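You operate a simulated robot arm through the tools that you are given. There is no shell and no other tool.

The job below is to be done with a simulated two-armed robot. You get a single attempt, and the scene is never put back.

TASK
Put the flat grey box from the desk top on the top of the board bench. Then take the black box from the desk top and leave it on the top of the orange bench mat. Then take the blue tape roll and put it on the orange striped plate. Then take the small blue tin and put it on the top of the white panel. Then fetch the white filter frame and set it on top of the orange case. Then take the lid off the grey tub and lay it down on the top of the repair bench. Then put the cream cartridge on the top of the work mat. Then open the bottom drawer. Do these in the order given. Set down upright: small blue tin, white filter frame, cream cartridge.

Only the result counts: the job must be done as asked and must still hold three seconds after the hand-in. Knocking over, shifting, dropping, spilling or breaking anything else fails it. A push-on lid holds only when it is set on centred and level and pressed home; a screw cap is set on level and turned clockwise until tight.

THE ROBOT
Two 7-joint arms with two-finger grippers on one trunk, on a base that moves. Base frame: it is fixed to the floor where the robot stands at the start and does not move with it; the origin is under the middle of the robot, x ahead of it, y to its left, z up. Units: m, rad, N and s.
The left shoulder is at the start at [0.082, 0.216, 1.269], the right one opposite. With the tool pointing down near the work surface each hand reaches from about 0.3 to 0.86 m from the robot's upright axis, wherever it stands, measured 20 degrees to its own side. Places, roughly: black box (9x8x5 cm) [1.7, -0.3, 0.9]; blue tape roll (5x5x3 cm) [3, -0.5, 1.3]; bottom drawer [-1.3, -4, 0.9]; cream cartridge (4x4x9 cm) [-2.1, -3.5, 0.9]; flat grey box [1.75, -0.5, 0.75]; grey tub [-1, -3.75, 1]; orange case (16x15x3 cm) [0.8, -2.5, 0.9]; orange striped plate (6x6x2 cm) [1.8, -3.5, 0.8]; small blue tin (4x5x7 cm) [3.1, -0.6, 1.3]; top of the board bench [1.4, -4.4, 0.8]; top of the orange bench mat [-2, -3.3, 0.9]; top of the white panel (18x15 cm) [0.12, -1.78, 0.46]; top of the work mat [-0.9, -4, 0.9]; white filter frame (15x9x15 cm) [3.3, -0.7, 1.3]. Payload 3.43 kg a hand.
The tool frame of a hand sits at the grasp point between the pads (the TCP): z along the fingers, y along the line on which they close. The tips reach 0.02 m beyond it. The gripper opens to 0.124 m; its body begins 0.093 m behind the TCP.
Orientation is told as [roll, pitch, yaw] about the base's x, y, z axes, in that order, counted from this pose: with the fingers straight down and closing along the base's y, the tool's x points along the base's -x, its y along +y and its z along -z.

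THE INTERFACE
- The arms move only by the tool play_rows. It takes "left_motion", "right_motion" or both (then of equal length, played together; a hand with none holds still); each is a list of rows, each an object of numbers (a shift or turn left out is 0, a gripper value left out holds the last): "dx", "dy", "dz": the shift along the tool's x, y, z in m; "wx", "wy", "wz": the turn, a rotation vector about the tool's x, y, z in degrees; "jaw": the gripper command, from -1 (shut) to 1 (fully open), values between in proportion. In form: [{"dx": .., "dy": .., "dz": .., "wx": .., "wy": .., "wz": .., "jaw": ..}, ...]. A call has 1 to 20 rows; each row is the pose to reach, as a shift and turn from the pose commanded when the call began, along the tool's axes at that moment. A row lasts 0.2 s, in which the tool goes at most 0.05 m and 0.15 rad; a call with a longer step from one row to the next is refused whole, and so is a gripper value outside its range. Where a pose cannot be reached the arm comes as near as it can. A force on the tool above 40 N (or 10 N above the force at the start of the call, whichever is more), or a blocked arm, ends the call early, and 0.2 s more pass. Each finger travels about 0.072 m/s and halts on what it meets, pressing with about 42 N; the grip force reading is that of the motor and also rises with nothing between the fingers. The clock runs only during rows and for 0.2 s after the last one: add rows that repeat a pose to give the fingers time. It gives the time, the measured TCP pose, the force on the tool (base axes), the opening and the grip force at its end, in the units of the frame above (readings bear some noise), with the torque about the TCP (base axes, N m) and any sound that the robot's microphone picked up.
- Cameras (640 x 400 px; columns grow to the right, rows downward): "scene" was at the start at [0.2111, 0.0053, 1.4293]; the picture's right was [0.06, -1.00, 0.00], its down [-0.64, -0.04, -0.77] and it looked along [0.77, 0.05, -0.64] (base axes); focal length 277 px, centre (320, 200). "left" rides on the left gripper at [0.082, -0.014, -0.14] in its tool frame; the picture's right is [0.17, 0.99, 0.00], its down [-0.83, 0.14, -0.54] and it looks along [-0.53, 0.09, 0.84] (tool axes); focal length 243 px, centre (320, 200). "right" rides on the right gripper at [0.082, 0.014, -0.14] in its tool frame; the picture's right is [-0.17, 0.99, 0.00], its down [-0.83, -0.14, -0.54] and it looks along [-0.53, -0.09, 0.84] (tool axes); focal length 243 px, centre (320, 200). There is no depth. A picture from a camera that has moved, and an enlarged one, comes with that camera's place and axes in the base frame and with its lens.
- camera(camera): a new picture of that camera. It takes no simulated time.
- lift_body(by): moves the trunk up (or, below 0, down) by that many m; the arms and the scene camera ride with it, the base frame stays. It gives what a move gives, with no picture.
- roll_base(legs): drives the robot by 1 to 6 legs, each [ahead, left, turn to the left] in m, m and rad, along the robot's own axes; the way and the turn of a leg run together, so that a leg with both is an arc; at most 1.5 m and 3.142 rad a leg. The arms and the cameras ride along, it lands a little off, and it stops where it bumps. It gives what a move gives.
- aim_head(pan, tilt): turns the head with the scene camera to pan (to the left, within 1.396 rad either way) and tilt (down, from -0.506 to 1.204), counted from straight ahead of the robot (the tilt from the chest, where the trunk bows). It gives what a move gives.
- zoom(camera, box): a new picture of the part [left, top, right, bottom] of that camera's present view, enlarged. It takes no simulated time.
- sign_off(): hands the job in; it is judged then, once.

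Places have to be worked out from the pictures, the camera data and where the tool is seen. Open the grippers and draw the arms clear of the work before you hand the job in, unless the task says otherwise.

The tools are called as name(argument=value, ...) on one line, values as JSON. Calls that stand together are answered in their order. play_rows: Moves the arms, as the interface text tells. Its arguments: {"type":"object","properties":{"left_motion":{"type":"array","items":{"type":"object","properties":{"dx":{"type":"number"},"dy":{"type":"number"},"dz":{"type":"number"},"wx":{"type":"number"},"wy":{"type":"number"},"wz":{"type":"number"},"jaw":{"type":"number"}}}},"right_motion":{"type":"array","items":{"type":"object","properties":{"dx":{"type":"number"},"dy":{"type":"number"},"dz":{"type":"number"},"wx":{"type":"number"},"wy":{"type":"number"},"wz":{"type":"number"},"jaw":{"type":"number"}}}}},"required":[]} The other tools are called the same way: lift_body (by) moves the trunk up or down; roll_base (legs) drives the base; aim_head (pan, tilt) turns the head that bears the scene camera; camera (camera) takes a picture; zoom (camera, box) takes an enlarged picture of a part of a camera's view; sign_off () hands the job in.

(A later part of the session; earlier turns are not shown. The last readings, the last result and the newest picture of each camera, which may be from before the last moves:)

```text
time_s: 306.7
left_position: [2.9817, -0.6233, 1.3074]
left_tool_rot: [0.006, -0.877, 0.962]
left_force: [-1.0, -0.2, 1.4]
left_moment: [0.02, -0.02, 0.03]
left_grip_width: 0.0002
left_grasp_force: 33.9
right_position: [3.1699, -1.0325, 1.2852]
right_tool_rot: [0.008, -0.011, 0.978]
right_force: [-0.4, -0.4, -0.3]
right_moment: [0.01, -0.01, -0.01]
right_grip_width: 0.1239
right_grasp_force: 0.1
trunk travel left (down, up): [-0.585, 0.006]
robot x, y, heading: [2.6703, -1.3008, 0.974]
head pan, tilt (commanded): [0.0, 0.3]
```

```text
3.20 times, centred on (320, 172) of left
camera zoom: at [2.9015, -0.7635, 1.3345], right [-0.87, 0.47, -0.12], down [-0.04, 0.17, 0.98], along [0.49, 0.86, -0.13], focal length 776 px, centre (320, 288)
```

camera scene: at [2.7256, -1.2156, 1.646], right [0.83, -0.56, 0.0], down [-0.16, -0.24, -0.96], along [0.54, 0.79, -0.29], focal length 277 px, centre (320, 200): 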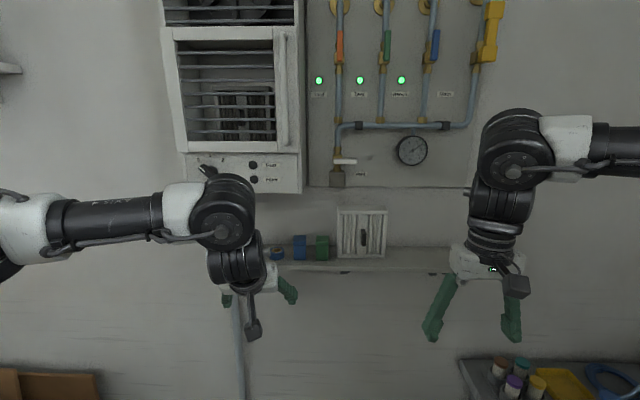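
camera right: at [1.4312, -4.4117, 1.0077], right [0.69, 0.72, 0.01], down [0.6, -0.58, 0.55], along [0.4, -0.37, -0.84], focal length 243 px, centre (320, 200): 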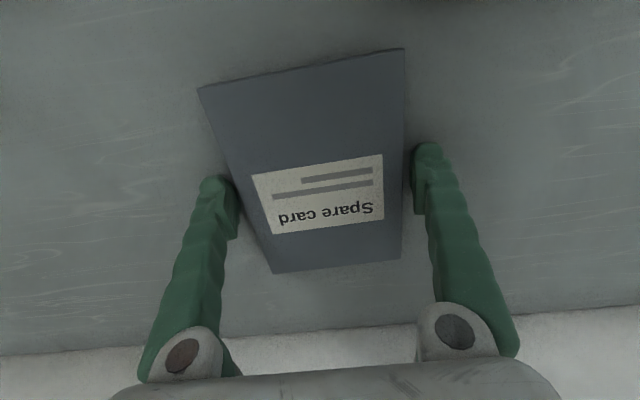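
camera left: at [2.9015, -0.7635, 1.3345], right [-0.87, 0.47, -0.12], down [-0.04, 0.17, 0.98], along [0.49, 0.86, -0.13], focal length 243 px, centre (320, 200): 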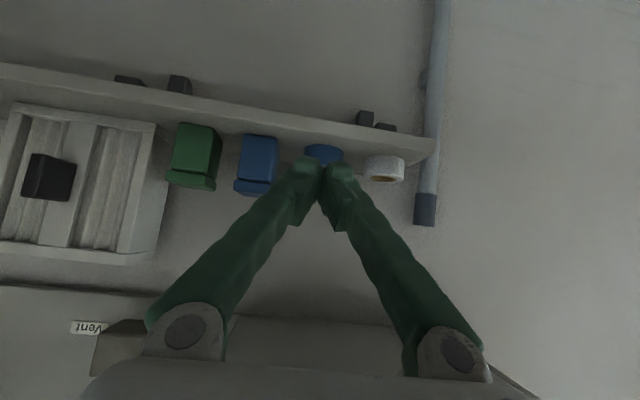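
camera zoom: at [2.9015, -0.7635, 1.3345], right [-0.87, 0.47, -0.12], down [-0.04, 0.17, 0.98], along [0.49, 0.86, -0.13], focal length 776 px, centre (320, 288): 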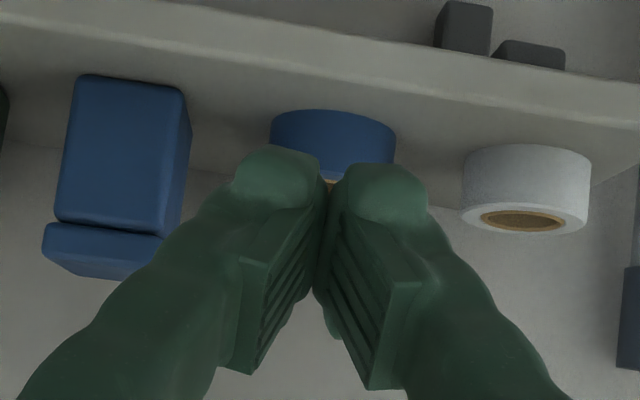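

The fingertips are ~2 cm thick each, and the tape has only ~2.5 cm of free space on each side, so I'll hook its back edge with the closed tips and pull it ~3 cm forward. First I advance over the tape at a safe height and check the view.

play_rows(left_motion=[{"dx": -0.02, "dy": 0.004, "dz": 0.03}, {"dx": -0.04, "dy": 0.008, "dz": 0.065}, {"dx": -0.0652, "dy": 0.012, "dz": 0.1019}, {"dx": -0.0652, "dy": 0.012, "dz": 0.1019}])

camera(camera="left")

camera(camera="right")

zoom(camera="scene", box=[160, 150, 352, 270])

```text
time_s: 307.7
left_position: [3.0382, -0.5185, 1.2949]
left_tool_rot: [0.007, -0.874, 0.961]
left_force: [0.2, 0.2, -0.5]
left_moment: [-0.01, 0.0, 0.0]
left_grip_width: 0.0
left_grasp_force: 34.4
right_position: [3.1696, -1.0314, 1.2853]
right_tool_rot: [0.008, -0.012, 0.978]
right_force: [0.2, -0.5, -0.1]
right_moment: [0.01, 0.02, -0.02]
right_grip_width: 0.1241
right_grasp_force: 0.0
trunk travel left (down, up): [-0.585, 0.006]
robot x, y, heading: [2.6706, -1.3019, 0.978]
head pan, tilt (commanded): [0.0, 0.3]
```

```text
taken
camera left: at [2.96, -0.6584, 1.3226], right [-0.87, 0.47, -0.12], down [-0.04, 0.17, 0.98], along [0.49, 0.86, -0.13], focal length 243 px, centre (320, 200)
```

left: 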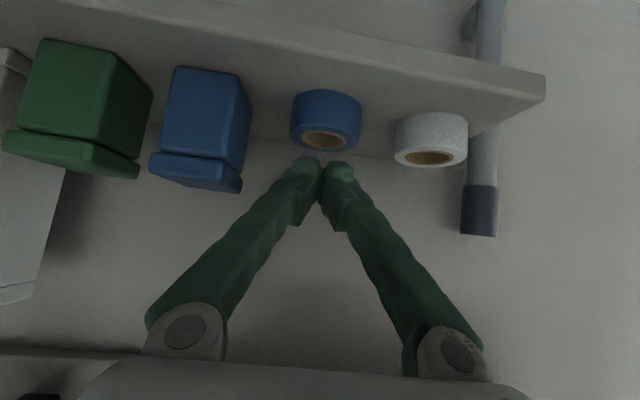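

```text
taken
camera right: at [3.1124, -1.0941, 1.425], right [-0.72, 0.69, 0.01], down [0.58, 0.6, 0.55], along [0.37, 0.4, -0.84], focal length 243 px, centre (320, 200)
```

right: 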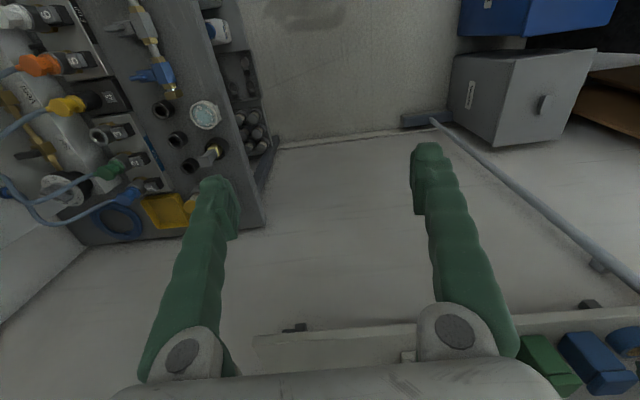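

```text
3.33 times, centred on (256, 210) of scene
camera zoom: at [2.7273, -1.2127, 1.6457], right [0.83, -0.56, 0.0], down [-0.17, -0.24, -0.96], along [0.54, 0.79, -0.3], focal length 924 px, centre (533, 167)
```

zoom: 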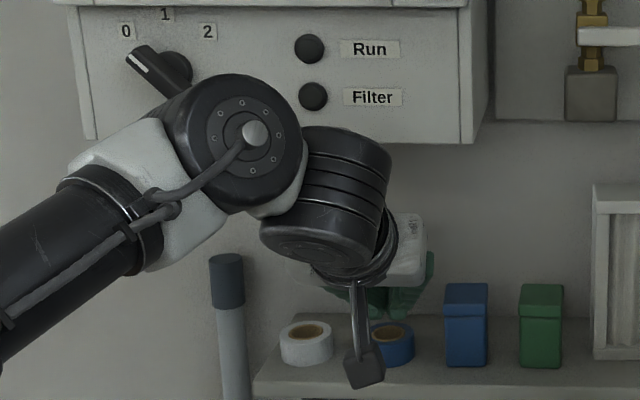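

Now the fingertips are directly above the tape. I zoom the left view to locate the back edge and wall.

zoom(camera="left", box=[220, 60, 480, 222])

```text
2.46 times, centred on (350, 141) of left
camera zoom: at [2.96, -0.6584, 1.3226], right [-0.87, 0.47, -0.12], down [-0.04, 0.17, 0.98], along [0.49, 0.86, -0.13], focal length 597 px, centre (246, 345)
```

zoom: 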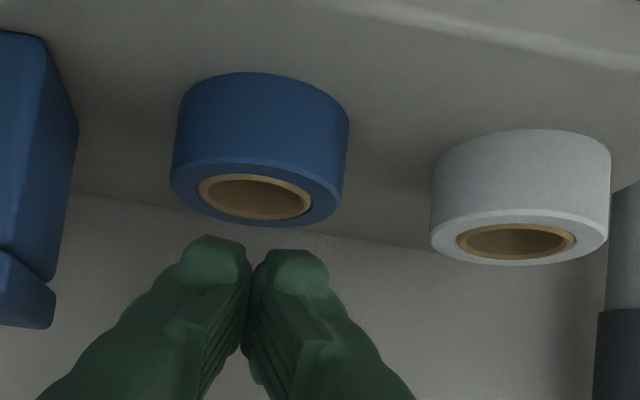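

Space behind the tape is ample (~8 cm to the wall). I carry the closed tips over the tape and then look before lowering behind it.

play_rows(left_motion=[{"dx": -0.01, "dy": -0.001, "dz": 0.015}, {"dx": -0.02, "dy": -0.002, "dz": 0.03}, {"dx": -0.03, "dy": -0.002, "dz": 0.0453}, {"dx": -0.03, "dy": -0.002, "dz": 0.0453}])

camera(camera="left")

zoom(camera="scene", box=[160, 150, 352, 270])

```text
time_s: 308.7
left_position: [3.0722, -0.4753, 1.2872]
left_tool_rot: [0.007, -0.876, 0.96]
left_force: [-0.6, 0.0, -0.2]
left_moment: [-0.02, -0.01, 0.05]
left_grip_width: 0.0
left_grasp_force: 34.3
right_position: [3.169, -1.0316, 1.2861]
right_tool_rot: [0.006, -0.009, 0.976]
right_force: [-0.1, 0.2, 0.7]
right_moment: [0.01, -0.02, -0.01]
right_grip_width: 0.1237
right_grasp_force: 0.0
trunk travel left (down, up): [-0.585, 0.006]
robot x, y, heading: [2.6649, -1.3018, 0.976]
head pan, tilt (commanded): [0.0, 0.3]
```

```text
taken
camera left: at [2.9924, -0.615, 1.3145], right [-0.87, 0.47, -0.12], down [-0.04, 0.17, 0.98], along [0.49, 0.86, -0.13], focal length 243 px, centre (320, 200)
```

left: 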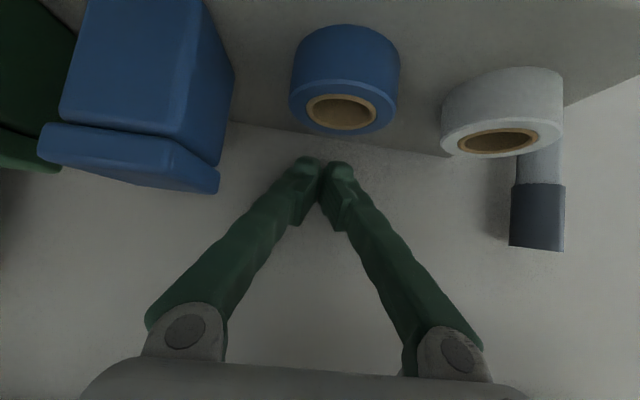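

```text
3.33 times, centred on (256, 210) of scene
camera zoom: at [2.7279, -1.2122, 1.6456], right [0.83, -0.56, 0.0], down [-0.17, -0.24, -0.96], along [0.54, 0.79, -0.3], focal length 924 px, centre (533, 167)
```

zoom: 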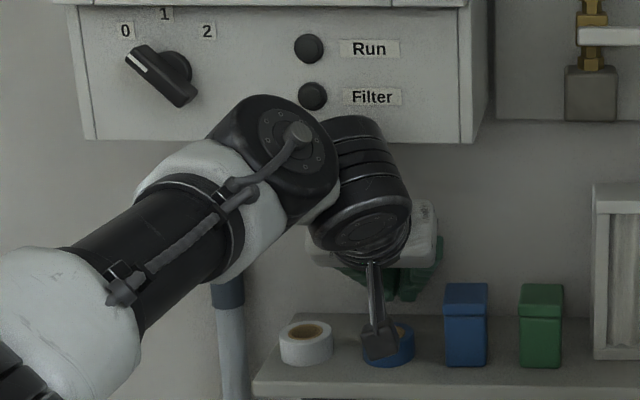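

The tips are 5.5 cm past the tape centre, laterally aligned. I lower them behind the tape by 2.8 cm.

play_rows(left_motion=[{"dx": 0.008, "dz": 0.0064}, {"dx": 0.016, "dz": 0.0128}, {"dx": 0.0215, "dz": 0.0179}, {"dx": 0.0215, "dz": 0.0179}])

camera(camera="left")

```text
time_s: 309.7
left_position: [3.0704, -0.4748, 1.2603]
left_tool_rot: [0.007, -0.878, 0.961]
left_force: [0.9, 1.2, 5.2]
left_moment: [0.02, -0.02, 0.04]
left_grip_width: 0.0003
left_grasp_force: 34.2
right_position: [3.17, -1.0323, 1.2861]
right_tool_rot: [0.008, -0.013, 0.978]
right_force: [0.2, 0.2, 0.2]
right_moment: [0.0, -0.03, -0.02]
right_grip_width: 0.1239
right_grasp_force: 0.1
trunk travel left (down, up): [-0.585, 0.006]
robot x, y, heading: [2.6697, -1.2998, 0.971]
head pan, tilt (commanded): [0.0, 0.3]
```

```text
taken
camera left: at [2.9913, -0.6153, 1.2877], right [-0.87, 0.47, -0.12], down [-0.05, 0.17, 0.98], along [0.49, 0.86, -0.13], focal length 243 px, centre (320, 200)
```

left: 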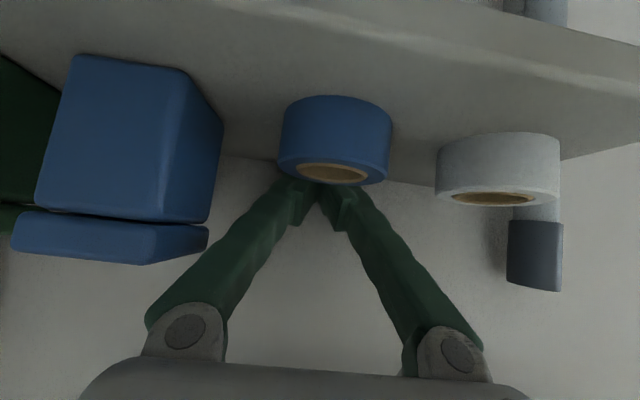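

The tips are behind the tape, lightly touching something below (5 N). I raise 3 mm and pull toward the robot about 3 cm in small steps.

play_rows(left_motion=[{"dx": -0.0023, "dz": -0.002}, {"dx": 0.0041, "dz": -0.0097}, {"dx": 0.0105, "dz": -0.0174}, {"dx": 0.0137, "dz": -0.0212}, {"dx": 0.0169, "dz": -0.0251}, {"dx": 0.0169, "dz": -0.0251}])

camera(camera="left")

```text
time_s: 311.1
left_position: [3.0527, -0.4991, 1.2609]
left_tool_rot: [0.009, -0.878, 0.961]
left_force: [-0.5, 0.0, -0.5]
left_moment: [0.03, -0.05, 0.01]
left_grip_width: 0.0
left_grasp_force: 34.4
right_position: [3.1704, -1.0326, 1.284]
right_tool_rot: [0.006, -0.01, 0.977]
right_force: [0.3, -0.3, -1.6]
right_moment: [0.01, 0.06, -0.01]
right_grip_width: 0.1238
right_grasp_force: 0.1
trunk travel left (down, up): [-0.585, 0.006]
robot x, y, heading: [2.6685, -1.3036, 0.98]
head pan, tilt (commanded): [0.0, 0.3]
```

```text
taken
camera left: at [2.9735, -0.6396, 1.2887], right [-0.87, 0.47, -0.12], down [-0.04, 0.17, 0.98], along [0.49, 0.86, -0.13], focal length 243 px, centre (320, 200)
```

left: 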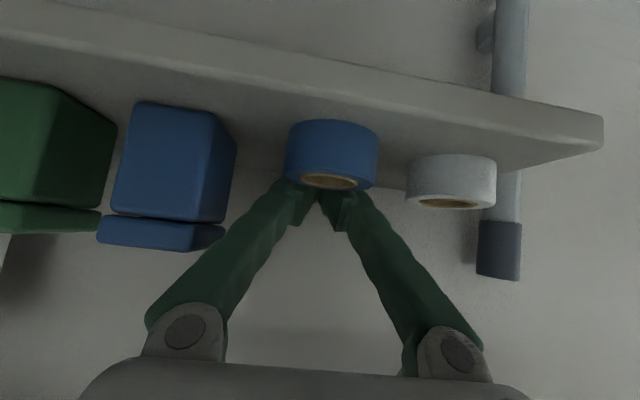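

The tape has begun to move (~6 mm). I pull another 1.8 cm.

play_rows(left_motion=[{"dx": 0.0032, "dz": -0.0039}, {"dx": 0.0064, "dz": -0.0077}, {"dx": 0.0096, "dz": -0.0115}, {"dx": 0.0115, "dz": -0.0139}, {"dx": 0.0115, "dz": -0.0139}])

camera(camera="left")

```text
time_s: 312.3
left_position: [3.0421, -0.5138, 1.2603]
left_tool_rot: [0.009, -0.875, 0.962]
left_force: [0.7, 1.3, 2.1]
left_moment: [-0.06, 0.0, -0.03]
left_grip_width: 0.0061
left_grasp_force: 34.9
right_position: [3.1699, -1.0331, 1.2859]
right_tool_rot: [0.007, -0.009, 0.978]
right_force: [-0.4, 0.0, 0.1]
right_moment: [0.02, 0.04, 0.03]
right_grip_width: 0.1242
right_grasp_force: 0.0
trunk travel left (down, up): [-0.585, 0.006]
robot x, y, heading: [2.6681, -1.3043, 0.976]
head pan, tilt (commanded): [0.0, 0.3]
```

```text
taken
camera left: at [2.9629, -0.6541, 1.2894], right [-0.87, 0.47, -0.12], down [-0.04, 0.17, 0.98], along [0.49, 0.86, -0.13], focal length 243 px, centre (320, 200)
```

left: 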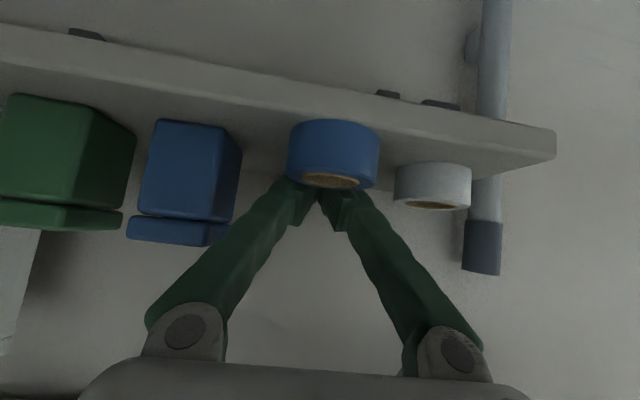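

The tape is now ~2.5 cm in front of its neighbours, near the shelf edge. I ease the tips back a little, lift up clear of it, then check.

play_rows(left_motion=[{"dx": -0.005, "dz": 0.006}, {"dx": -0.0127, "dz": -0.0004}, {"dx": -0.0204, "dz": -0.0068}, {"dx": -0.0319, "dz": -0.0164}, {"dx": -0.0319, "dz": -0.0164}])

camera(camera="left")

```text
time_s: 313.5
left_position: [3.0473, -0.5084, 1.2954]
left_tool_rot: [0.007, -0.877, 0.962]
left_force: [-0.2, 0.7, 0.0]
left_moment: [0.0, -0.02, 0.0]
left_grip_width: 0.0
left_grasp_force: 34.4
right_position: [3.1691, -1.0315, 1.285]
right_tool_rot: [0.007, -0.011, 0.978]
right_force: [-0.1, -0.1, 0.0]
right_moment: [0.0, 0.04, -0.01]
right_grip_width: 0.1238
right_grasp_force: 0.1
trunk travel left (down, up): [-0.585, 0.006]
robot x, y, heading: [2.6652, -1.2974, 0.978]
head pan, tilt (commanded): [0.0, 0.3]
```

```text
taken
camera left: at [2.9683, -0.6478, 1.3235], right [-0.87, 0.47, -0.12], down [-0.04, 0.17, 0.98], along [0.49, 0.86, -0.13], focal length 243 px, centre (320, 200)
```

left: 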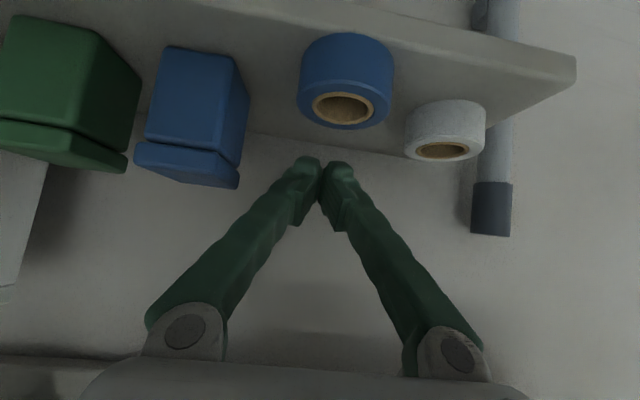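

The tape now sits 3 cm ahead of the white roll. I retreat over it, and open the jaws to about 6 cm.

play_rows(left_motion=[{"dx": 0.0179, "dy": 0.0005, "dz": -0.0372}, {"dx": 0.0358, "dy": 0.001, "dz": -0.0743}, {"dx": 0.0613, "dy": 0.0015, "dz": -0.1051, "jaw": -0.03}, {"dx": 0.0613, "dy": 0.0015, "dz": -0.1051, "jaw": -0.03}, {"dx": 0.0613, "dy": 0.0015, "dz": -0.1051, "jaw": -0.03}, {"dx": 0.0613, "dy": 0.0015, "dz": -0.1051, "jaw": -0.03}])

camera(camera="left")

zoom(camera="left", box=[220, 110, 420, 235])

```text
time_s: 314.9
left_position: [2.9784, -0.6037, 1.3167]
left_tool_rot: [0.007, -0.876, 0.962]
left_force: [0.3, -0.8, -0.4]
left_moment: [0.01, 0.02, 0.0]
left_grip_width: 0.06
left_grasp_force: 0.1
right_position: [3.1695, -1.0318, 1.2861]
right_tool_rot: [0.007, -0.012, 0.977]
right_force: [-0.3, -0.4, 0.1]
right_moment: [0.02, 0.01, 0.02]
right_grip_width: 0.1239
right_grasp_force: 0.0
trunk travel left (down, up): [-0.585, 0.006]
robot x, y, heading: [2.6673, -1.3031, 0.976]
head pan, tilt (commanded): [0.0, 0.3]
```

```text
taken
camera left: at [2.899, -0.7433, 1.3444], right [-0.87, 0.47, -0.12], down [-0.04, 0.17, 0.98], along [0.49, 0.86, -0.13], focal length 243 px, centre (320, 200)
```

left: 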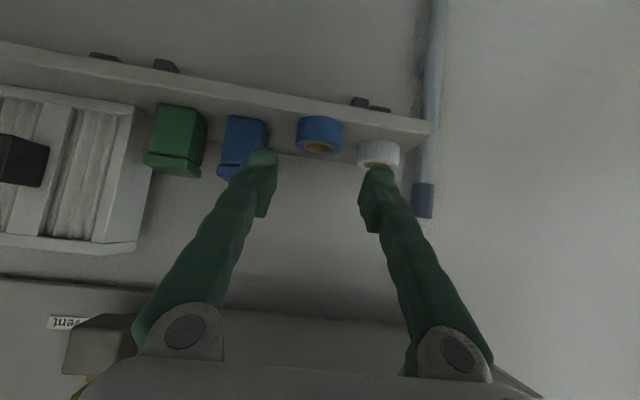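

```text
3.20 times, centred on (320, 172) of left
camera zoom: at [2.899, -0.7433, 1.3444], right [-0.87, 0.47, -0.12], down [-0.04, 0.17, 0.98], along [0.49, 0.86, -0.13], focal length 776 px, centre (320, 288)
```

zoom: 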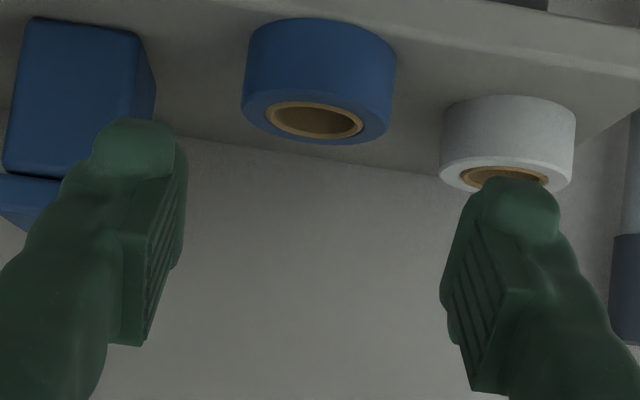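

The jaws straddle the tape's line. I advance along the tool axis about 60% of the way and re-check alignment.

play_rows(left_motion=[{"dx": -0.002, "dy": -0.0015, "dz": 0.028}, {"dx": -0.004, "dy": -0.0027, "dz": 0.055}, {"dx": -0.004, "dy": -0.0027, "dz": 0.055}])

zoom(camera="left", box=[200, 60, 440, 210])

```text
time_s: 315.7
left_position: [3.0055, -0.5688, 1.2855]
left_tool_rot: [0.007, -0.874, 0.962]
left_force: [-0.7, -0.4, -0.2]
left_moment: [-0.04, 0.01, 0.01]
left_grip_width: 0.0601
left_grasp_force: 0.1
right_position: [3.1698, -1.0331, 1.2854]
right_tool_rot: [0.007, -0.012, 0.978]
right_force: [0.3, -0.1, 0.0]
right_moment: [0.02, 0.0, 0.0]
right_grip_width: 0.124
right_grasp_force: 0.0
trunk travel left (down, up): [-0.585, 0.006]
robot x, y, heading: [2.6695, -1.3033, 0.977]
head pan, tilt (commanded): [0.0, 0.3]
```

```text
2.67 times, centred on (320, 135) of left
camera zoom: at [2.9258, -0.7082, 1.3131], right [-0.87, 0.47, -0.12], down [-0.04, 0.17, 0.98], along [0.49, 0.86, -0.13], focal length 647 px, centre (320, 373)
```

zoom: 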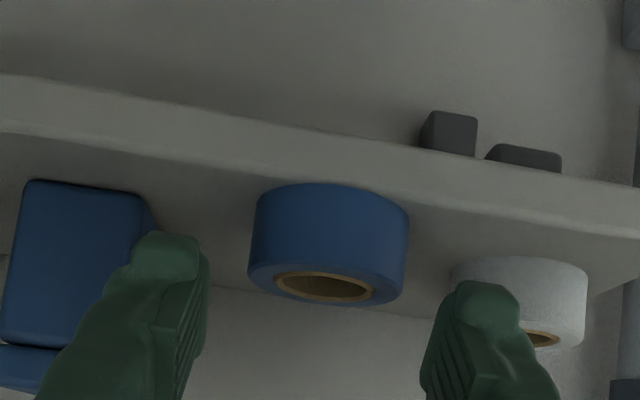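

Tape is 4 cm ahead, laterally centred. I complete the approach in small steps.

play_rows(left_motion=[{"dx": -0.0024, "dy": 0.0, "dz": 0.014}, {"dx": -0.0048, "dy": 0.0, "dz": 0.028}, {"dx": -0.0072, "dy": 0.0, "dz": 0.0422}, {"dx": -0.0072, "dy": 0.0, "dz": 0.0422}])

camera(camera="left")

```text
time_s: 316.7
left_position: [3.0277, -0.5375, 1.2618]
left_tool_rot: [0.007, -0.877, 0.962]
left_force: [0.0, 1.1, 0.9]
left_moment: [-0.05, -0.07, 0.02]
left_grip_width: 0.06
left_grasp_force: 0.1
right_position: [3.1698, -1.0326, 1.285]
right_tool_rot: [0.009, -0.012, 0.978]
right_force: [0.4, -0.1, 0.1]
right_moment: [0.0, -0.02, 0.04]
right_grip_width: 0.1239
right_grasp_force: 0.1
trunk travel left (down, up): [-0.585, 0.006]
robot x, y, heading: [2.6664, -1.3013, 0.973]
head pan, tilt (commanded): [0.0, 0.3]
```

```text
taken
camera left: at [2.9482, -0.6787, 1.291], right [-0.87, 0.47, -0.12], down [-0.04, 0.17, 0.98], along [0.49, 0.86, -0.13], focal length 243 px, centre (320, 200)
```

left: 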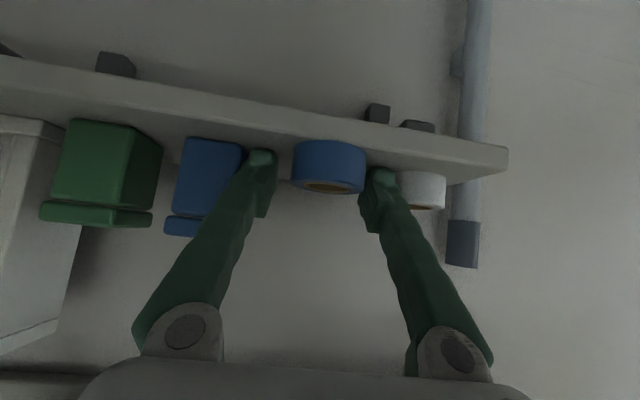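

I zoom to check that both fingers clear the tape symmetrically before closing.

zoom(camera="left", box=[240, 120, 400, 220])

```text
4.00 times, centred on (320, 170) of left
camera zoom: at [2.9482, -0.6787, 1.291], right [-0.87, 0.47, -0.12], down [-0.04, 0.17, 0.98], along [0.49, 0.86, -0.13], focal length 970 px, centre (320, 320)
```

zoom: 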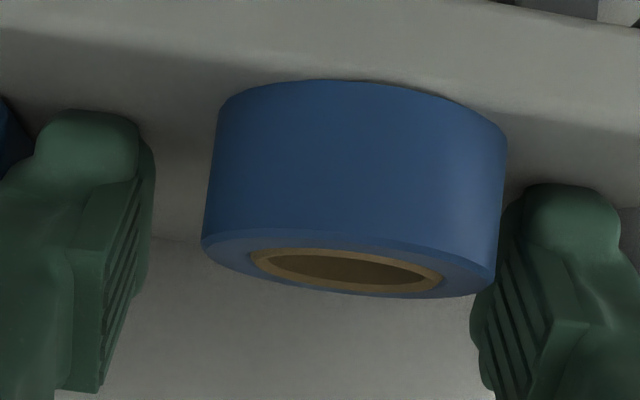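

The tape is ~5 mm off towards the robot's left finger, and that finger has ~1 cm clearance to the white roll. I shift 4 mm left and close.

play_rows(left_motion=[{"dy": 0.004}, {"dy": 0.004, "jaw": -0.1}, {"dy": 0.004, "jaw": -0.3}, {"dy": 0.004, "jaw": -0.4}, {"dy": 0.004, "jaw": -0.4}])

camera(camera="left")

```text
time_s: 317.9
left_position: [3.024, -0.5367, 1.263]
left_tool_rot: [0.006, -0.877, 0.96]
left_force: [-0.7, 0.2, 1.1]
left_moment: [-0.02, 0.01, 0.0]
left_grip_width: 0.038
left_grasp_force: 12.4
right_position: [3.1706, -1.0323, 1.2857]
right_tool_rot: [0.008, -0.009, 0.976]
right_force: [0.0, -0.4, -0.2]
right_moment: [0.01, -0.01, -0.03]
right_grip_width: 0.1239
right_grasp_force: 0.1
trunk travel left (down, up): [-0.585, 0.006]
robot x, y, heading: [2.664, -1.3009, 0.972]
head pan, tilt (commanded): [0.0, 0.3]
```

```text
taken
camera left: at [2.9447, -0.6771, 1.2908], right [-0.87, 0.47, -0.12], down [-0.04, 0.17, 0.98], along [0.49, 0.86, -0.13], focal length 243 px, centre (320, 200)
```

left: 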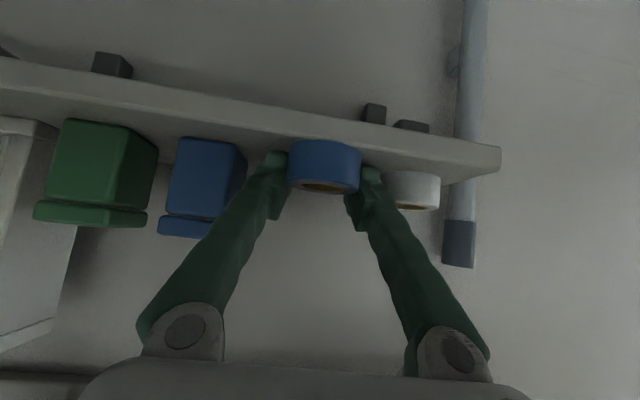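

Grip width 0.038 m at only 12 N – possibly holding the front part of the roll. I zoom in to check.

zoom(camera="left", box=[240, 120, 400, 220])

```text
4.00 times, centred on (320, 170) of left
camera zoom: at [2.9447, -0.6771, 1.2908], right [-0.87, 0.47, -0.12], down [-0.04, 0.17, 0.98], along [0.49, 0.86, -0.13], focal length 970 px, centre (320, 320)
```

zoom: 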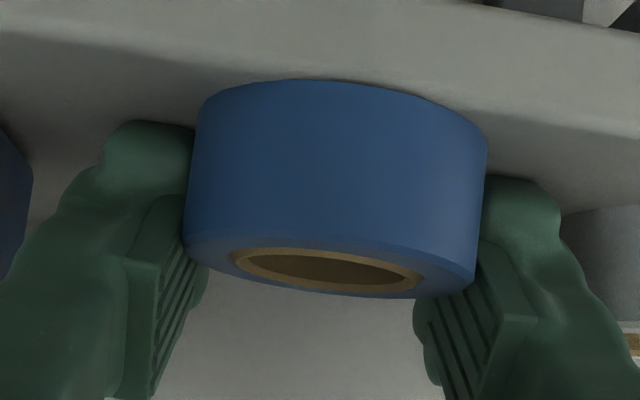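

The roll is held only by the tips, 1 cm ahead of the pads. I reopen to 6 cm, advance 1.2 cm horizontally and close again.

play_rows(left_motion=[{"jaw": -0.03}, {"jaw": -0.03}, {"dx": -0.004, "dy": 0.001, "dz": 0.0046}, {"dx": -0.0077, "dy": 0.002, "dz": 0.0092}, {"dx": -0.0077, "dy": 0.002, "dz": 0.0092}])

zoom(camera="left", box=[240, 120, 400, 220])

```text
time_s: 319.1
left_position: [3.0286, -0.5261, 1.2634]
left_tool_rot: [0.006, -0.874, 0.962]
left_force: [-1.4, 0.1, -0.9]
left_moment: [0.01, 0.02, -0.04]
left_grip_width: 0.0599
left_grasp_force: 0.0
right_position: [3.17, -1.0323, 1.285]
right_tool_rot: [0.007, -0.011, 0.977]
right_force: [-0.3, 0.0, -0.7]
right_moment: [-0.01, 0.01, -0.02]
right_grip_width: 0.1241
right_grasp_force: 0.1
trunk travel left (down, up): [-0.585, 0.006]
robot x, y, heading: [2.6678, -1.3024, 0.972]
head pan, tilt (commanded): [0.0, 0.3]
```

```text
4.00 times, centred on (320, 170) of left
camera zoom: at [2.9495, -0.666, 1.2913], right [-0.87, 0.47, -0.12], down [-0.04, 0.17, 0.98], along [0.49, 0.86, -0.13], focal length 970 px, centre (320, 320)
```

zoom: 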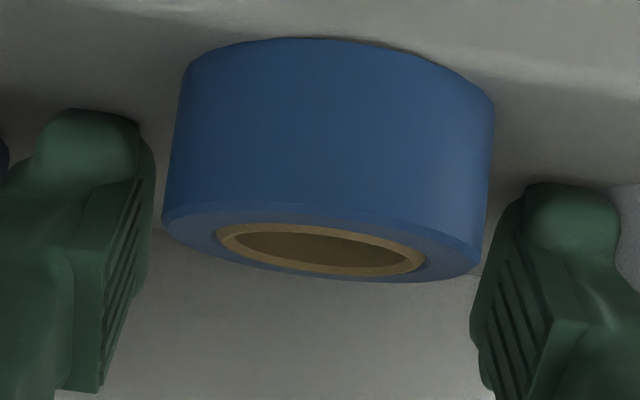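

Now the roll lies between the pads. I close firmly.

play_rows(left_motion=[{"jaw": -0.2}, {"jaw": -0.4}, {"jaw": -0.6}, {"jaw": -0.6}])

zoom(camera="left", box=[240, 120, 400, 220])

```text
time_s: 320.1
left_position: [3.0295, -0.5266, 1.2656]
left_tool_rot: [0.006, -0.88, 0.961]
left_force: [0.9, 1.1, 3.0]
left_moment: [-0.05, 0.11, -0.01]
left_grip_width: 0.0267
left_grasp_force: 19.5
right_position: [3.17, -1.0322, 1.2866]
right_tool_rot: [0.006, -0.012, 0.977]
right_force: [-0.2, -0.6, -0.4]
right_moment: [-0.02, -0.01, 0.0]
right_grip_width: 0.1239
right_grasp_force: 0.1
trunk travel left (down, up): [-0.585, 0.006]
robot x, y, heading: [2.6662, -1.3015, 0.976]
head pan, tilt (commanded): [0.0, 0.3]
```

```text
4.00 times, centred on (320, 170) of left
camera zoom: at [2.9495, -0.6663, 1.2923], right [-0.87, 0.47, -0.12], down [-0.05, 0.17, 0.98], along [0.49, 0.86, -0.13], focal length 970 px, centre (320, 320)
```

zoom: 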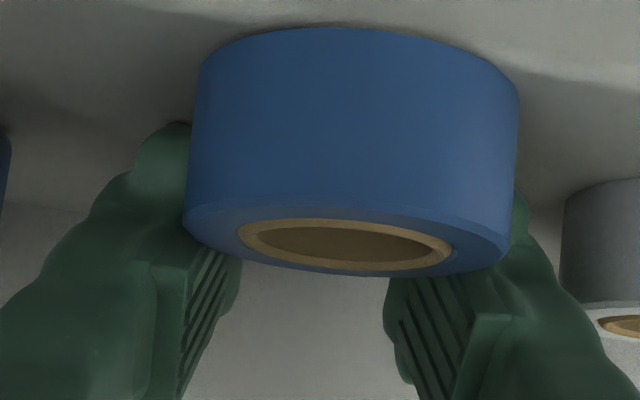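

The tips closed behind the roll's centre (its top is at z≈1.262 and it's ~4.7 cm wide), so I went too far forward. I reopen, draw back 2.7 cm so that the last 2 cm of the fingers flank the roll's centre, and check.

play_rows(left_motion=[{"jaw": -0.03}, {"jaw": -0.03}, {"jaw": -0.03}, {"dx": 0.01, "dz": -0.009}, {"dx": 0.0204, "dz": -0.0182}, {"dx": 0.0204, "dz": -0.0182}])

zoom(camera="left", box=[240, 120, 400, 220])

```text
time_s: 321.5
left_position: [3.0128, -0.5486, 1.2629]
left_tool_rot: [0.007, -0.881, 0.965]
left_force: [5.3, 11.0, 15.2]
left_moment: [0.14, -0.4, 0.29]
left_grip_width: 0.0592
left_grasp_force: 0.1
right_position: [3.1713, -1.0328, 1.2859]
right_tool_rot: [0.007, -0.012, 0.977]
right_force: [0.1, -0.2, 0.6]
right_moment: [-0.03, 0.0, 0.01]
right_grip_width: 0.1238
right_grasp_force: 0.0
trunk travel left (down, up): [-0.585, 0.006]
robot x, y, heading: [2.668, -1.3028, 0.978]
head pan, tilt (commanded): [0.0, 0.3]
```

```text
4.00 times, centred on (320, 170) of left
camera zoom: at [2.9336, -0.6884, 1.2898], right [-0.87, 0.47, -0.12], down [-0.05, 0.17, 0.98], along [0.49, 0.86, -0.12], focal length 970 px, centre (320, 320)
```

zoom: 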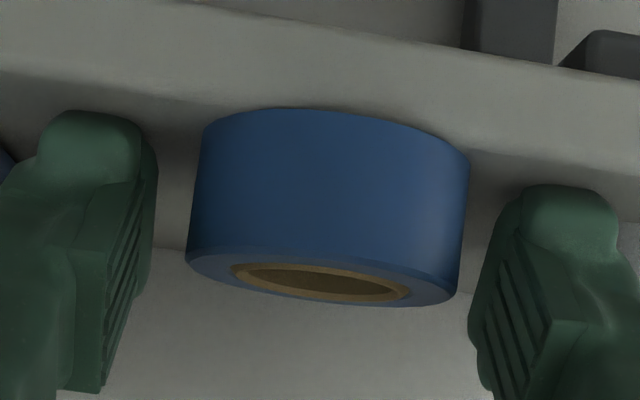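

The tips rest on the shelf (force 15 N up), so I raise 3 mm and draw back another 8 mm so the fingertips pinch at the roll's diameter, then close.

play_rows(left_motion=[{"dx": -0.0023, "dz": -0.0019}, {"dx": 0.0028, "dz": -0.0081}, {"dx": 0.0028, "dz": -0.0081, "jaw": -0.15}, {"dx": 0.0028, "dz": -0.0081, "jaw": -0.3}, {"dx": 0.0028, "dz": -0.0081, "jaw": -0.45}, {"dx": 0.0028, "dz": -0.0081, "jaw": -0.45}])

zoom(camera="left", box=[240, 120, 400, 220])

```text
time_s: 322.9
left_position: [3.0089, -0.5581, 1.263]
left_tool_rot: [0.011, -0.876, 0.96]
left_force: [1.4, -4.1, 11.2]
left_moment: [-0.08, -0.29, -0.08]
left_grip_width: 0.0441
left_grasp_force: 42.0
right_position: [3.1693, -1.0342, 1.2854]
right_tool_rot: [0.008, -0.012, 0.976]
right_force: [0.3, 0.1, 0.0]
right_moment: [0.02, 0.01, -0.01]
right_grip_width: 0.124
right_grasp_force: 0.0
trunk travel left (down, up): [-0.585, 0.006]
robot x, y, heading: [2.6686, -1.3005, 0.976]
head pan, tilt (commanded): [0.0, 0.3]
```

```text
4.00 times, centred on (320, 170) of left
camera zoom: at [2.9281, -0.6974, 1.2908], right [-0.87, 0.47, -0.12], down [-0.04, 0.17, 0.98], along [0.49, 0.86, -0.13], focal length 970 px, centre (320, 320)
```

zoom: 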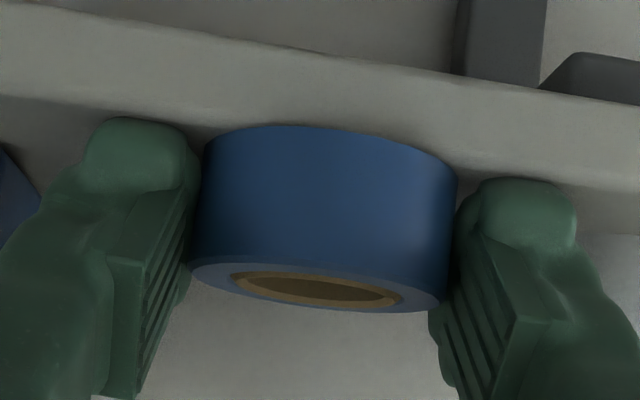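

Firm pinch: width 0.044 m at 42 N. I lift slowly 2.5 cm and check that the roll comes along.

play_rows(left_motion=[{"dx": -0.0039, "dz": -0.0032}, {"dx": -0.0077, "dz": -0.0064}, {"dx": -0.0131, "dz": -0.0109}, {"dx": -0.0192, "dz": -0.016}, {"dx": -0.0192, "dz": -0.016}])

camera(camera="left")

```text
time_s: 324.1
left_position: [3.008, -0.5553, 1.2858]
left_tool_rot: [0.006, -0.877, 0.962]
left_force: [0.2, 0.9, 0.2]
left_moment: [0.01, -0.02, -0.02]
left_grip_width: 0.044
left_grasp_force: 41.5
right_position: [3.1703, -1.0324, 1.2846]
right_tool_rot: [0.006, -0.01, 0.976]
right_force: [-0.3, 0.1, -0.4]
right_moment: [0.02, -0.01, 0.02]
right_grip_width: 0.1241
right_grasp_force: 0.0
trunk travel left (down, up): [-0.585, 0.006]
robot x, y, heading: [2.6672, -1.3005, 0.974]
head pan, tilt (commanded): [0.0, 0.3]
```

```text
taken
camera left: at [2.9292, -0.6951, 1.314], right [-0.87, 0.47, -0.12], down [-0.04, 0.17, 0.98], along [0.49, 0.86, -0.13], focal length 243 px, centre (320, 200)
```

left: 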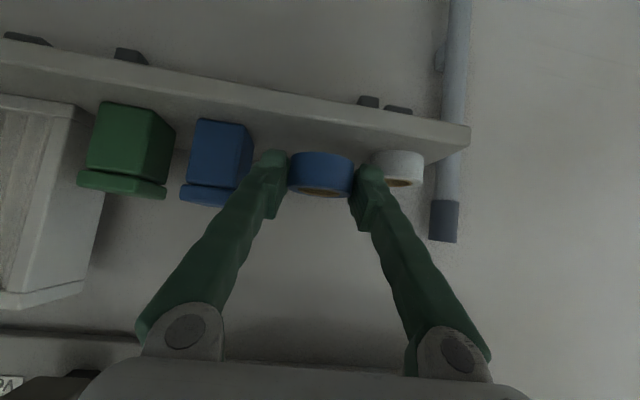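

The roll is lifted and the neighbours are untouched. I withdraw the hand from the shelf.

play_rows(left_motion=[{"dx": 0.0178, "dz": -0.0359}, {"dx": 0.0356, "dz": -0.0718}, {"dx": 0.0534, "dz": -0.1077}, {"dx": 0.0712, "dz": -0.1436}, {"dx": 0.0971, "dz": -0.1794}, {"dx": 0.0971, "dz": -0.1794}])

camera(camera="left")

zoom(camera="scene", box=[200, 180, 400, 305])

```text
time_s: 325.5
left_position: [2.8962, -0.7216, 1.327]
left_tool_rot: [0.009, -0.874, 0.962]
left_force: [0.5, -0.4, -0.3]
left_moment: [0.02, 0.01, 0.0]
left_grip_width: 0.0437
left_grasp_force: 42.1
right_position: [3.1703, -1.0309, 1.2846]
right_tool_rot: [0.006, -0.012, 0.978]
right_force: [-0.4, 0.7, -0.1]
right_moment: [-0.05, -0.01, 0.03]
right_grip_width: 0.124
right_grasp_force: 0.0
trunk travel left (down, up): [-0.585, 0.006]
robot x, y, heading: [2.6699, -1.2997, 0.973]
head pan, tilt (commanded): [0.0, 0.3]
```

```text
taken
camera left: at [2.8167, -0.8617, 1.3548], right [-0.87, 0.47, -0.12], down [-0.04, 0.17, 0.98], along [0.49, 0.86, -0.13], focal length 243 px, centre (320, 200)
```

left: 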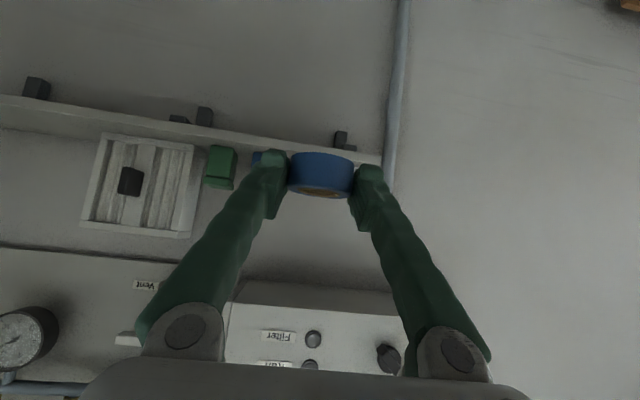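

```text
3.20 times, centred on (300, 242) of scene
camera zoom: at [2.7284, -1.2117, 1.6455], right [0.83, -0.56, 0.0], down [-0.17, -0.25, -0.96], along [0.54, 0.79, -0.3], focal length 887 px, centre (384, 64)
```

zoom: 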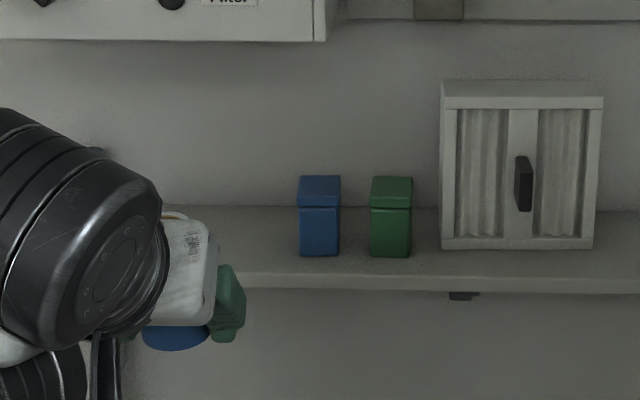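

The roll is safely held. I back out and drive to the second bench with the striped plates, turning left in the open area.

roll_base(legs=[[-0.6, 0.08, 0], [0, 0, 1.571], [0, 0, 1.571], [1.4, 0, 0]])

aim_head(pan=0.7, tilt=0.6)

camera(camera="scene")

```text
time_s: 348.4
left_position: [1.2131, -3.4929, 1.328]
left_tool_rot: [0.007, -0.878, -2.196]
left_force: [-0.1, 0.1, -1.3]
left_moment: [0.01, 0.02, -0.02]
left_grip_width: 0.0429
left_grasp_force: 41.9
right_position: [0.9445, -3.1789, 1.2849]
right_tool_rot: [0.008, -0.012, -2.18]
right_force: [0.1, -0.2, 0.9]
right_moment: [0.03, -0.01, 0.01]
right_grip_width: 0.1239
right_grasp_force: 0.1
trunk travel left (down, up): [-0.585, 0.006]
robot x, y, heading: [1.4501, -2.9141, -2.176]
head pan, tilt (commanded): [0.0, 0.3]
```

```text
time_s: 349.5
left_position: [1.2149, -3.4929, 1.3278]
left_tool_rot: [0.007, -0.877, -2.196]
left_force: [1.1, 0.6, -0.1]
left_moment: [-0.02, -0.02, 0.03]
left_grip_width: 0.0431
left_grasp_force: 41.8
right_position: [0.9447, -3.1779, 1.2852]
right_tool_rot: [0.007, -0.01, -2.18]
right_force: [-0.1, -0.5, 0.5]
right_moment: [0.02, 0.02, -0.03]
right_grip_width: 0.1239
right_grasp_force: 0.1
trunk travel left (down, up): [-0.585, 0.006]
robot x, y, heading: [1.4492, -2.9167, -2.182]
head pan, tilt (commanded): [0.7, 0.6]
```

```text
taken
camera scene: at [1.4498, -3.0163, 1.6181], right [-1.0, -0.09, 0.0], down [-0.05, 0.56, -0.83], along [0.07, -0.82, -0.56], focal length 277 px, centre (320, 200)
```

scene: 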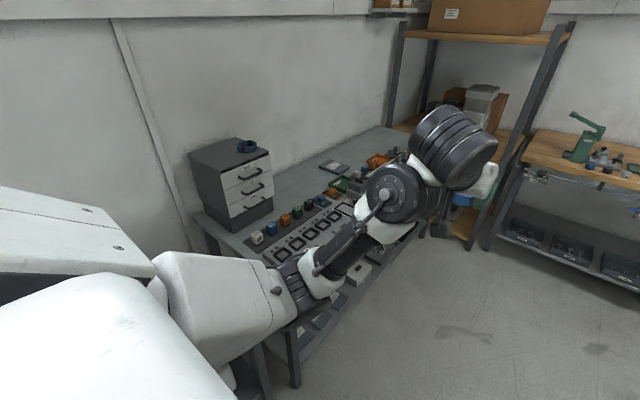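

I continue 0.45 m, shift slightly away from the bench and turn left to face the striped plates.

roll_base(legs=[[0.45, 0, 0], [0, -0.06, 0], [0, 0, 1.575]])

aim_head(pan=0.2, tilt=0.8)

camera(camera="scene")

camera(camera="left")

```text
time_s: 359.1
left_position: [1.7145, -3.4938, 1.3267]
left_tool_rot: [0.007, -0.876, -0.642]
left_force: [0.4, 0.8, -0.7]
left_moment: [0.0, 0.04, -0.01]
left_grip_width: 0.0416
left_grasp_force: 42.0
right_position: [1.3961, -3.7579, 1.2848]
right_tool_rot: [0.007, -0.011, -0.626]
right_force: [0.2, -0.7, -0.4]
right_moment: [-0.01, 0.01, 0.02]
right_grip_width: 0.1241
right_grasp_force: 0.0
trunk travel left (down, up): [-0.585, 0.006]
robot x, y, heading: [1.1414, -3.2473, -0.63]
head pan, tilt (commanded): [0.7, 0.6]
```

```text
time_s: 360.0
left_position: [1.7142, -3.4939, 1.3277]
left_tool_rot: [0.007, -0.877, -0.641]
left_force: [-0.2, 0.0, 0.4]
left_moment: [0.02, -0.03, -0.01]
left_grip_width: 0.0416
left_grasp_force: 41.9
right_position: [1.3963, -3.7585, 1.2844]
right_tool_rot: [0.008, -0.011, -0.626]
right_force: [-1.5, -0.4, -0.8]
right_moment: [-0.02, 0.02, -0.02]
right_grip_width: 0.1241
right_grasp_force: 0.1
trunk travel left (down, up): [-0.585, 0.006]
robot x, y, heading: [1.141, -3.2485, -0.632]
head pan, tilt (commanded): [0.201, 0.799]
```

```text
taken
camera scene: at [1.2275, -3.2887, 1.6012], right [-0.41, -0.91, 0.0], down [-0.65, 0.3, -0.7], along [0.63, -0.29, -0.72], focal length 277 px, centre (320, 200)
```

scene: 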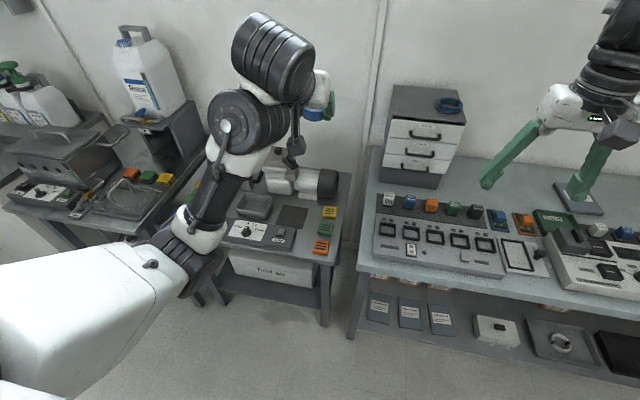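

```text
taken
camera left: at [1.5774, -3.4099, 1.3552], right [0.5, 0.86, -0.12], down [0.17, 0.04, 0.98], along [0.85, -0.51, -0.13], focal length 243 px, centre (320, 200)
```

left: 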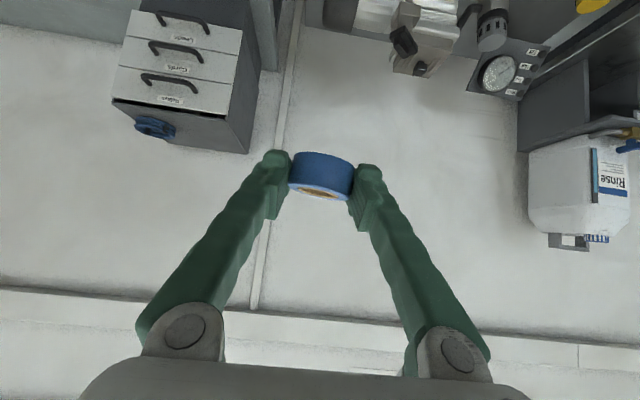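

The orange striped plate of bench 2 is near (1.70, -3.51), matching the hint. I zoom in on it.

zoom(camera="scene", box=[250, 180, 410, 280])

```text
4.00 times, centred on (330, 230) of scene
camera zoom: at [1.2275, -3.2887, 1.6012], right [-0.41, -0.91, 0.0], down [-0.65, 0.3, -0.7], along [0.63, -0.29, -0.72], focal length 1109 px, centre (280, 80)
```

zoom: 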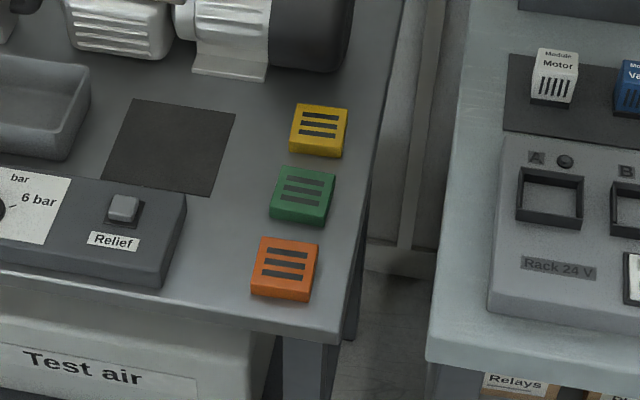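

I shift the left hand over the plate, move the right hand up and forward out of the way, then lower the trunk 0.25 m.

play_rows(left_motion=[{"dx": 0.002, "dy": -0.008, "dz": -0.0025}, {"dx": 0.004, "dy": -0.016, "dz": -0.005}, {"dx": 0.0062, "dy": -0.0247, "dz": -0.0075}, {"dx": 0.0062, "dy": -0.0247, "dz": -0.0075}], right_motion=[{"dx": -0.02, "dz": -0.03}, {"dx": -0.04, "dz": -0.06}, {"dx": -0.06, "dz": -0.09}, {"dx": -0.08, "dz": -0.12}])

lift_body(by=-0.25)

camera(camera="left")

camera(camera="scene")

```text
time_s: 361.0
left_position: [1.6931, -3.5069, 1.3253]
left_tool_rot: [0.005, -0.876, -0.639]
left_force: [-0.7, 0.2, -0.3]
left_moment: [-0.01, 0.01, -0.03]
left_grip_width: 0.0416
left_grasp_force: 41.8
right_position: [1.4618, -3.8036, 1.4049]
right_tool_rot: [0.005, -0.012, -0.625]
right_force: [-0.3, 0.5, 0.1]
right_moment: [-0.05, 0.02, 0.0]
right_grip_width: 0.1241
right_grasp_force: 0.0
trunk travel left (down, up): [-0.585, 0.006]
robot x, y, heading: [1.1452, -3.2468, -0.63]
head pan, tilt (commanded): [0.201, 0.799]
```

```text
time_s: 363.6
left_position: [1.6826, -3.5012, 0.8744]
left_tool_rot: [0.001, -0.513, -0.639]
left_force: [-1.0, -0.6, 0.3]
left_moment: [-0.02, -0.01, -0.01]
left_grip_width: 0.0417
left_grasp_force: 42.3
right_position: [1.4692, -3.8125, 1.1102]
right_tool_rot: [0.009, 0.089, -0.627]
right_force: [0.0, 0.0, 0.1]
right_moment: [-0.01, 0.01, -0.02]
right_grip_width: 0.1239
right_grasp_force: 0.1
trunk travel left (down, up): [-0.335, 0.256]
robot x, y, heading: [1.1441, -3.2486, -0.634]
head pan, tilt (commanded): [0.201, 0.799]
```

```text
taken
camera left: at [1.562, -3.4292, 0.9579], right [0.47, 0.88, -0.08], down [0.45, -0.16, 0.88], along [0.76, -0.45, -0.47], focal length 243 px, centre (320, 200)
```

left: 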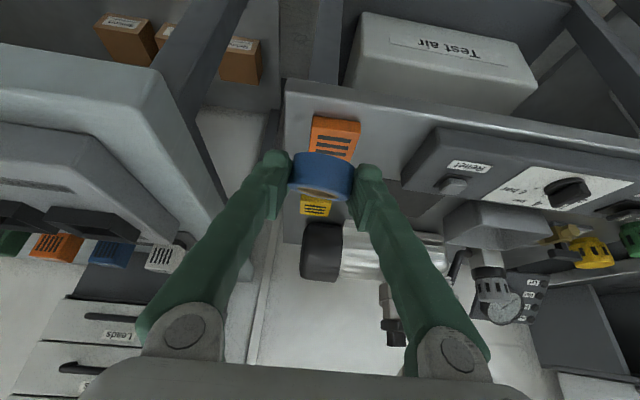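

```text
taken
camera scene: at [1.3356, -3.3674, 1.3308], right [-0.41, -0.91, 0.0], down [-0.65, 0.3, -0.7], along [0.63, -0.29, -0.72], focal length 277 px, centre (320, 200)
```

scene: 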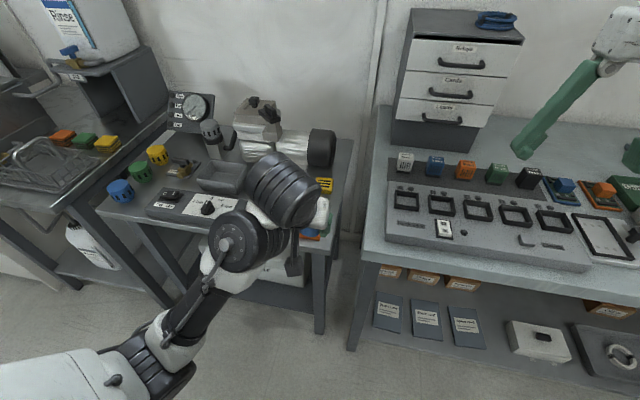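

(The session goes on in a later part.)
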